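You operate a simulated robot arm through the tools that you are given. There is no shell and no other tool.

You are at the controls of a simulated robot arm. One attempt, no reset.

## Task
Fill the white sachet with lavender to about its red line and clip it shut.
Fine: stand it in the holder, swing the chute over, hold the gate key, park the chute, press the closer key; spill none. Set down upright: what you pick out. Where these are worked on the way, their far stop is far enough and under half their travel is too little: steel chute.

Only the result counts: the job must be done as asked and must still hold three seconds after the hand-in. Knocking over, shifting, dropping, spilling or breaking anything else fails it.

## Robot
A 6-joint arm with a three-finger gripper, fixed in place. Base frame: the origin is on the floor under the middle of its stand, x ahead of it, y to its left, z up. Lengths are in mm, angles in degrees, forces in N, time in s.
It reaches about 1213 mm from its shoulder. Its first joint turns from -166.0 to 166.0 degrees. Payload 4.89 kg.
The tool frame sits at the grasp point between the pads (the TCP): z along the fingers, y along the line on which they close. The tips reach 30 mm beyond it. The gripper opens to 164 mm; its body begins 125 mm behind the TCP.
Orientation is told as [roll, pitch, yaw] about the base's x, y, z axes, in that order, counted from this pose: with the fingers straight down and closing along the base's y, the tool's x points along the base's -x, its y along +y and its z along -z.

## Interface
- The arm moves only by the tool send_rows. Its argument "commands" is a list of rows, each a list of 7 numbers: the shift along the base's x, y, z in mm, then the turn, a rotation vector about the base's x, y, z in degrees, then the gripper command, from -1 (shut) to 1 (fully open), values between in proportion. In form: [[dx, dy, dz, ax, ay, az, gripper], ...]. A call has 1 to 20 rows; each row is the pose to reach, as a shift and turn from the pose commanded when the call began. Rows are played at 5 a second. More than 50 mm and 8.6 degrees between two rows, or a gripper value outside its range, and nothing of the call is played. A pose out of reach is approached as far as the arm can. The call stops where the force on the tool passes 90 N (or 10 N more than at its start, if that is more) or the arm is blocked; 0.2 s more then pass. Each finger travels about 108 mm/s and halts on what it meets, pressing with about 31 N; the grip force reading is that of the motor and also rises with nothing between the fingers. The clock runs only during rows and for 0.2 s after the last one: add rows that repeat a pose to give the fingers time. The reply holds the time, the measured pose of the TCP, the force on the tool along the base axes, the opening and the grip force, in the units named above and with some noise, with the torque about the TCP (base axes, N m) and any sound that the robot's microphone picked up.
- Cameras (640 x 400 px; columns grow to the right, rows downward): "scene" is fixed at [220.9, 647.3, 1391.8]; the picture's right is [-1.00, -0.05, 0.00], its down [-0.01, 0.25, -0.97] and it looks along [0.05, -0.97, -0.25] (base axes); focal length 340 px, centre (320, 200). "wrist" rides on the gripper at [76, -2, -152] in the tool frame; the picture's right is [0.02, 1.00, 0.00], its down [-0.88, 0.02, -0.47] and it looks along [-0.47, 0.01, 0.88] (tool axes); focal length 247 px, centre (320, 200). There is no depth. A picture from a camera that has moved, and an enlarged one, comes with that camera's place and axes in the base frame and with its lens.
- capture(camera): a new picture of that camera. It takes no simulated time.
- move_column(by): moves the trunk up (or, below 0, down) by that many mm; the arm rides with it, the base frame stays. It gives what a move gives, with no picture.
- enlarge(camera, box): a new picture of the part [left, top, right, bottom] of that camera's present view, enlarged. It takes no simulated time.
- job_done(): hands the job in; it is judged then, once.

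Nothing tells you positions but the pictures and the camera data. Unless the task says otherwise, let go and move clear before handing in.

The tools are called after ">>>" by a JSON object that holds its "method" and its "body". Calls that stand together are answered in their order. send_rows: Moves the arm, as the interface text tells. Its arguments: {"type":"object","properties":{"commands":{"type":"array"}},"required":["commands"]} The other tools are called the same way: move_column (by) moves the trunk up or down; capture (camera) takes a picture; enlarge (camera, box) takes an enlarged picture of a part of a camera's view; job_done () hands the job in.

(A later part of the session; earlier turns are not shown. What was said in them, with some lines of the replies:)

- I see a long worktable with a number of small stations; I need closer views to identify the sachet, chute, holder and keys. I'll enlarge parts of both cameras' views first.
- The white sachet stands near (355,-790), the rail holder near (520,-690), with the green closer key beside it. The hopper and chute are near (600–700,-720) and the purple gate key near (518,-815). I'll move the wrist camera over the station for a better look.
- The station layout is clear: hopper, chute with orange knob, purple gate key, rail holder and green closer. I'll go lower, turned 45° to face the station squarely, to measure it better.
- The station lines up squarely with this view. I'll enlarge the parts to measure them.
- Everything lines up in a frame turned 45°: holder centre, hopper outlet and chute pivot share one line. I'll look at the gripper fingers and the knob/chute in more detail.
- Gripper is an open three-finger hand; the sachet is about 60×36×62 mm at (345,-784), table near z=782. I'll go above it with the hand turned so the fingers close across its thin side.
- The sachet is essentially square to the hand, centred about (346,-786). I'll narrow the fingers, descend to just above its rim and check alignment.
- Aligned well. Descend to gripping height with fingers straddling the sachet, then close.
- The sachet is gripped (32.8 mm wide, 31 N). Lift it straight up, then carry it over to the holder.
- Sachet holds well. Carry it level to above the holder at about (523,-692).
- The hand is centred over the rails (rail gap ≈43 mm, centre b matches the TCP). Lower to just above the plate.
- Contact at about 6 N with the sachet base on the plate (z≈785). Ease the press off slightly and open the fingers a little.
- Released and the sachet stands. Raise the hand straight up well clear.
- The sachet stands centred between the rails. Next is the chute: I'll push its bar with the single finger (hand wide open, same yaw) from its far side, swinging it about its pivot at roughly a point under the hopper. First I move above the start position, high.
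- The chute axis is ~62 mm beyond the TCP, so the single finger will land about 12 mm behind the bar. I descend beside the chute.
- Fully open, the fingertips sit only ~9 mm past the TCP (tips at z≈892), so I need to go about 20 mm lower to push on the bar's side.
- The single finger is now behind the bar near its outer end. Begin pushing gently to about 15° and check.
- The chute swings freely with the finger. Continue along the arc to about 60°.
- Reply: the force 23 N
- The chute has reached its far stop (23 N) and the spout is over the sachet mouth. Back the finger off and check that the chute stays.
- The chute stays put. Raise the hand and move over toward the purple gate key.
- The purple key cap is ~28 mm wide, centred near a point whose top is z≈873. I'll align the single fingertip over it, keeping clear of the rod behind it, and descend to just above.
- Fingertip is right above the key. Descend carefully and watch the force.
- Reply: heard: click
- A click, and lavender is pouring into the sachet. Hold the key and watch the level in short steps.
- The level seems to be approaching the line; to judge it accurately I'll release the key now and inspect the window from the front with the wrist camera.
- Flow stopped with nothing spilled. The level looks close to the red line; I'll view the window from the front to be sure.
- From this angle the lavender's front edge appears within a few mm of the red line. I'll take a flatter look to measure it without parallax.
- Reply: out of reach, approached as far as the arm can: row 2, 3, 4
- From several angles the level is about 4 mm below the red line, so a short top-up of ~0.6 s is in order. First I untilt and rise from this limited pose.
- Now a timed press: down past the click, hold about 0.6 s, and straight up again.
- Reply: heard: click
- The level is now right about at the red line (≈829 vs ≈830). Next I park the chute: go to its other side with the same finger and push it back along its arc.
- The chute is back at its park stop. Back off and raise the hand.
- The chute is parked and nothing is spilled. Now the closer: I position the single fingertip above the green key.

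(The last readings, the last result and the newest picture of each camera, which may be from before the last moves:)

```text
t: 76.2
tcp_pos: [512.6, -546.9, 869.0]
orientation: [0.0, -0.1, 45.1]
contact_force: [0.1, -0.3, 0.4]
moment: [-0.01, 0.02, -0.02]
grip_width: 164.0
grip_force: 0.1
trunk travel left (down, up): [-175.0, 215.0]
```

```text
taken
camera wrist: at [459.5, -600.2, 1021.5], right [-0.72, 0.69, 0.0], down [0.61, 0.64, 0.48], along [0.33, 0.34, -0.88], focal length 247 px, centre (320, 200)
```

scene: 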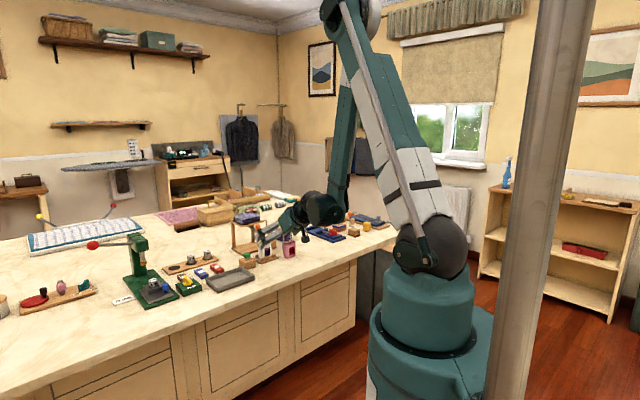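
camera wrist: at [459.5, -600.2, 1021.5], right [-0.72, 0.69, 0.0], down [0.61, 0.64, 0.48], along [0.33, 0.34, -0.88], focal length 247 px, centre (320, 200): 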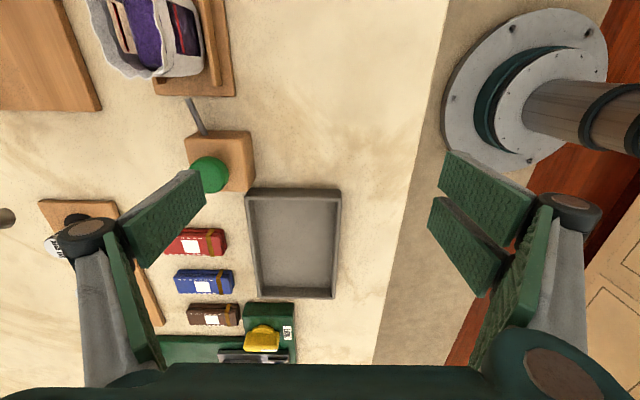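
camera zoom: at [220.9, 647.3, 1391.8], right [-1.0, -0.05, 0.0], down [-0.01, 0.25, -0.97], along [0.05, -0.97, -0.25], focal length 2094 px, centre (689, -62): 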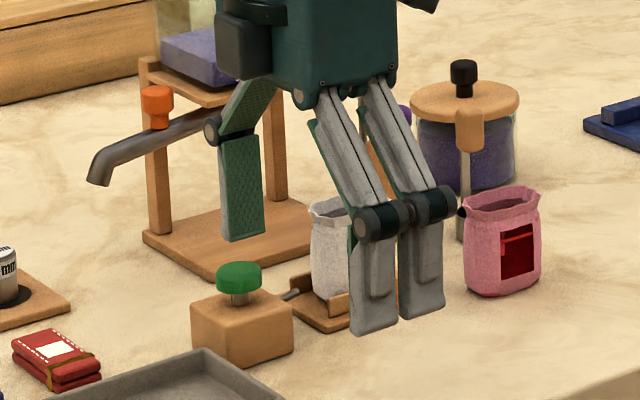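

>>> {"method": "send_rows", "body": {"commands": [[0, 0, -6, 0, 0, 0, 1], [0, 0, -12, 0, 0, 0, 1], [0, 0, -16, 0, 0, 0, 1]]}}

>>> {"method": "send_rows", "body": {"commands": [[0, 0, -2, 0, 0, 0, 1]]}}

>>> {"method": "enlarge", "body": {"camera": "scene", "box": [235, 230, 275, 270]}}

```text
t: 77.0
tcp_pos: [512.6, -546.6, 854.0]
orientation: [0.0, -0.1, 44.9]
contact_force: [0.5, 0.7, -0.9]
moment: [-0.02, 0.0, 0.01]
grip_width: 163.8
grip_force: 0.1
trunk travel left (down, up): [-175.0, 215.0]
```

```text
t: 77.4
tcp_pos: [512.3, -547.6, 850.8]
orientation: [0.0, -0.1, 44.9]
contact_force: [-0.1, -0.1, -0.4]
moment: [-0.03, 0.02, -0.02]
grip_width: 163.9
grip_force: 0.0
trunk travel left (down, up): [-175.0, 215.0]
```

```text
10.00 times, centred on (255, 250) of scene
camera zoom: at [220.9, 647.3, 1391.8], right [-1.0, -0.05, 0.0], down [-0.01, 0.25, -0.97], along [0.05, -0.97, -0.25], focal length 3402 px, centre (970, -300)
```

zoom: 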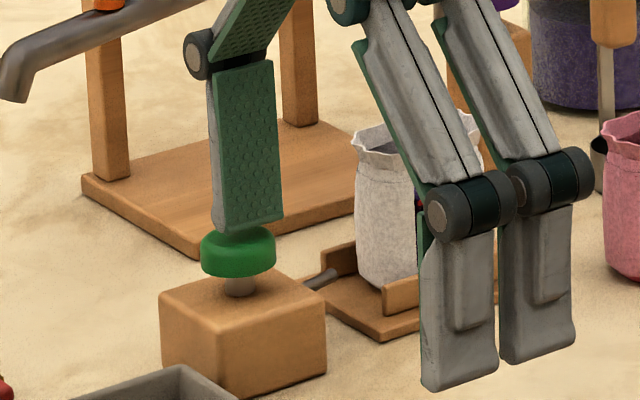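

>>> {"method": "send_rows", "body": {"commands": [[0, 0, -2, 0, 0, 0, 1], [0, 0, -4, 0, 0, 0, 1]]}}

>>> {"method": "send_rows", "body": {"commands": [[0, 0, -2, 0, 0, 0, 1]]}}

>>> {"method": "enlarge", "body": {"camera": "scene", "box": [235, 230, 275, 270]}}

```text
t: 78.0
tcp_pos: [511.9, -546.8, 846.0]
orientation: [0.0, -0.1, 44.9]
contact_force: [-0.1, -0.2, 0.0]
moment: [-0.01, -0.02, -0.02]
grip_width: 163.7
grip_force: 0.1
trunk travel left (down, up): [-175.0, 215.0]
```

```text
t: 78.4
tcp_pos: [512.7, -547.2, 844.2]
orientation: [0.0, -0.2, 45.0]
contact_force: [-0.6, -0.3, 1.1]
moment: [-0.05, -0.06, -0.03]
grip_width: 163.9
grip_force: 0.1
trunk travel left (down, up): [-175.0, 215.0]
```

```text
10.00 times, centred on (255, 250) of scene
camera zoom: at [220.9, 647.3, 1391.8], right [-1.0, -0.05, 0.0], down [-0.01, 0.25, -0.97], along [0.05, -0.97, -0.25], focal length 3402 px, centre (970, -300)
```

zoom: 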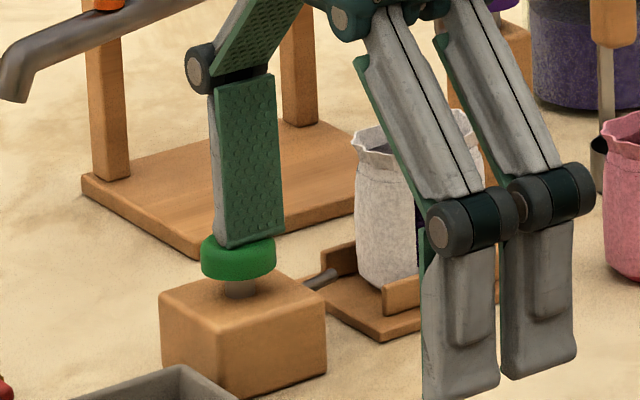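

Contact with the green key begins. Press on down until the click.

>>> {"method": "send_rows", "body": {"commands": [[0, 0, -2, 0, 0, 0, 1], [0, 0, -4, 0, 0, 0, 1]]}}

>>> {"method": "send_rows", "body": {"commands": [[0, 0, -2, 0, 0, 0, 1]]}}

>>> {"method": "enlarge", "body": {"camera": "scene", "box": [235, 230, 275, 270]}}

```text
t: 79.0
tcp_pos: [512.5, -547.0, 840.8]
orientation: [0.0, -0.1, 45.0]
contact_force: [0.6, 0.1, 3.4]
moment: [-0.15, -0.21, 0.01]
grip_width: 164.0
grip_force: 0.1
trunk travel left (down, up): [-175.0, 215.0]
```

```text
t: 79.4
tcp_pos: [512.2, -546.9, 840.3]
orientation: [0.0, -0.1, 45.0]
contact_force: [-0.3, -0.6, 4.1]
moment: [-0.17, -0.24, 0.0]
grip_width: 164.0
grip_force: 0.0
trunk travel left (down, up): [-175.0, 215.0]
heard: click
```

```text
10.00 times, centred on (255, 250) of scene
camera zoom: at [220.9, 647.3, 1391.8], right [-1.0, -0.05, 0.0], down [-0.01, 0.25, -0.97], along [0.05, -0.97, -0.25], focal length 3402 px, centre (970, -300)
```

zoom: 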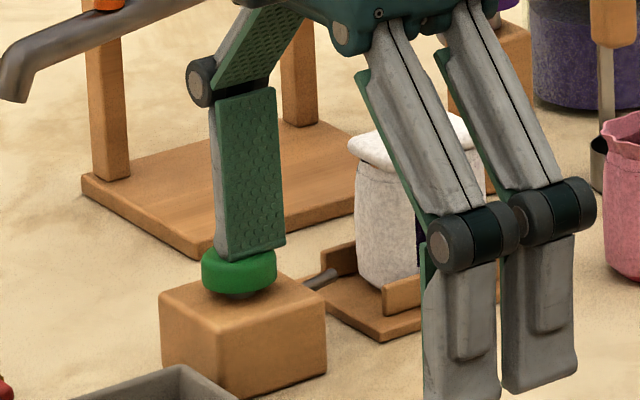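

A click, and the sachet's mouth is now folded shut. Release the key and rise clear.

>>> {"method": "send_rows", "body": {"commands": [[0, 0, 0, 0, 0, 0, 1], [0, 0, 0, 0, 0, 0, 1], [0, 0, 8, 0, 0, 0, 1], [0, 0, 30, 0, 0, 0, 1], [0, 0, 65, 0, 0, 0, 1], [0, 0, 100, 0, 0, 0, 1], [0, 0, 140, 0, 0, 0, 1], [0, 0, 180, 0, 0, 0, 1], [0, 0, 215, 0, 0, 0, 1], [0, 0, 215, 0, 0, 0, 1]]}}

>>> {"method": "capture", "body": {"camera": "wrist"}}

>>> {"method": "enlarge", "body": {"camera": "scene", "box": [225, 200, 305, 270]}}

>>> {"method": "enlarge", "body": {"camera": "scene", "box": [260, 238, 284, 259]}}

```text
t: 81.6
tcp_pos: [515.0, -546.9, 1055.7]
orientation: [0.0, -0.1, 45.1]
contact_force: [0.2, 0.9, -0.8]
moment: [-0.01, -0.03, -0.02]
grip_width: 164.2
grip_force: 0.1
trunk travel left (down, up): [-175.0, 215.0]
```

```text
taken
camera wrist: at [461.4, -600.1, 1207.9], right [-0.72, 0.69, 0.0], down [0.61, 0.64, 0.48], along [0.33, 0.34, -0.88], focal length 247 px, centre (320, 200)
```

wrist: 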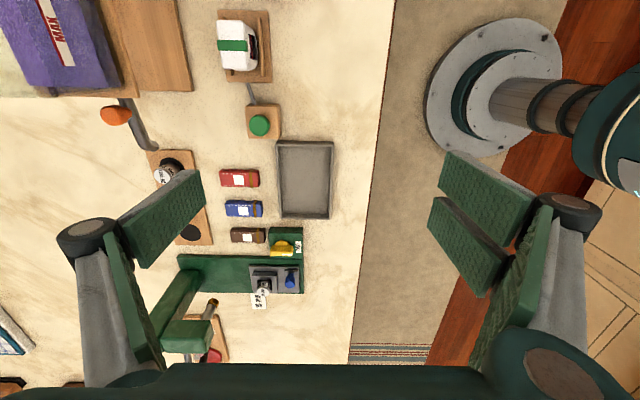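

```text
5.71 times, centred on (265, 235) of scene
camera zoom: at [220.9, 647.3, 1391.8], right [-1.0, -0.05, 0.0], down [-0.01, 0.25, -0.97], along [0.05, -0.97, -0.25], focal length 1944 px, centre (634, 0)
```

zoom: 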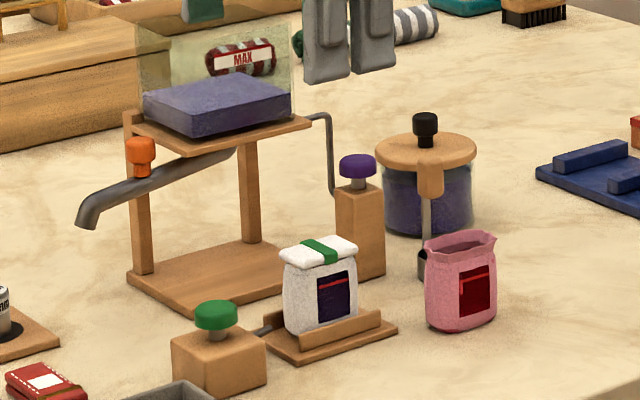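

```text
16.00 times, centred on (272, 248) of scene
camera zoom: at [220.9, 647.3, 1391.8], right [-1.0, -0.05, 0.0], down [-0.01, 0.25, -0.97], along [0.05, -0.97, -0.25], focal length 5444 px, centre (1088, -576)
```

zoom: 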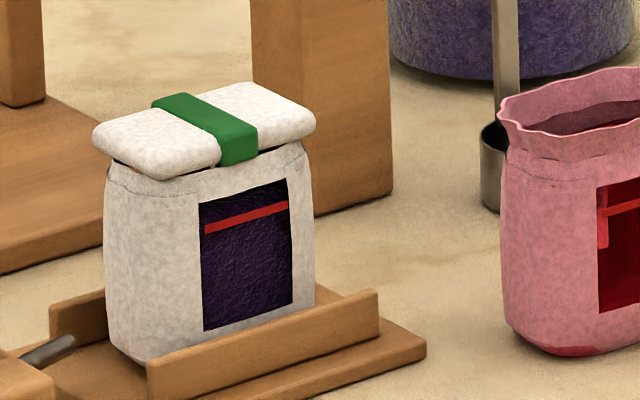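

The white sachet stands upright in the holder. It is filled to about its red line, folded over and clipped with the green clip. The chute is parked, I see no spill, the other things are where they were, and the hand is well clear. I'll hand the job in.

>>> {"method": "job_done", "body": {}}

```text
The job is handed in.
```

The job is handed in. The white sachet stands upright in the holder, filled with lavender to about its red line and clipped shut with the green clip.

- **Fill level:** the first pour stopped about 4 mm below the line, so I gave it a second short press of the gate key. By the camera estimate the level is now within a few millimetres of the line.
- **Chute:** it was swung to its far stop for filling and is back at its park stop.
- **Surroundings:** the pictures show no spilled lavender and nothing else moved. The hand is raised clear of the table.
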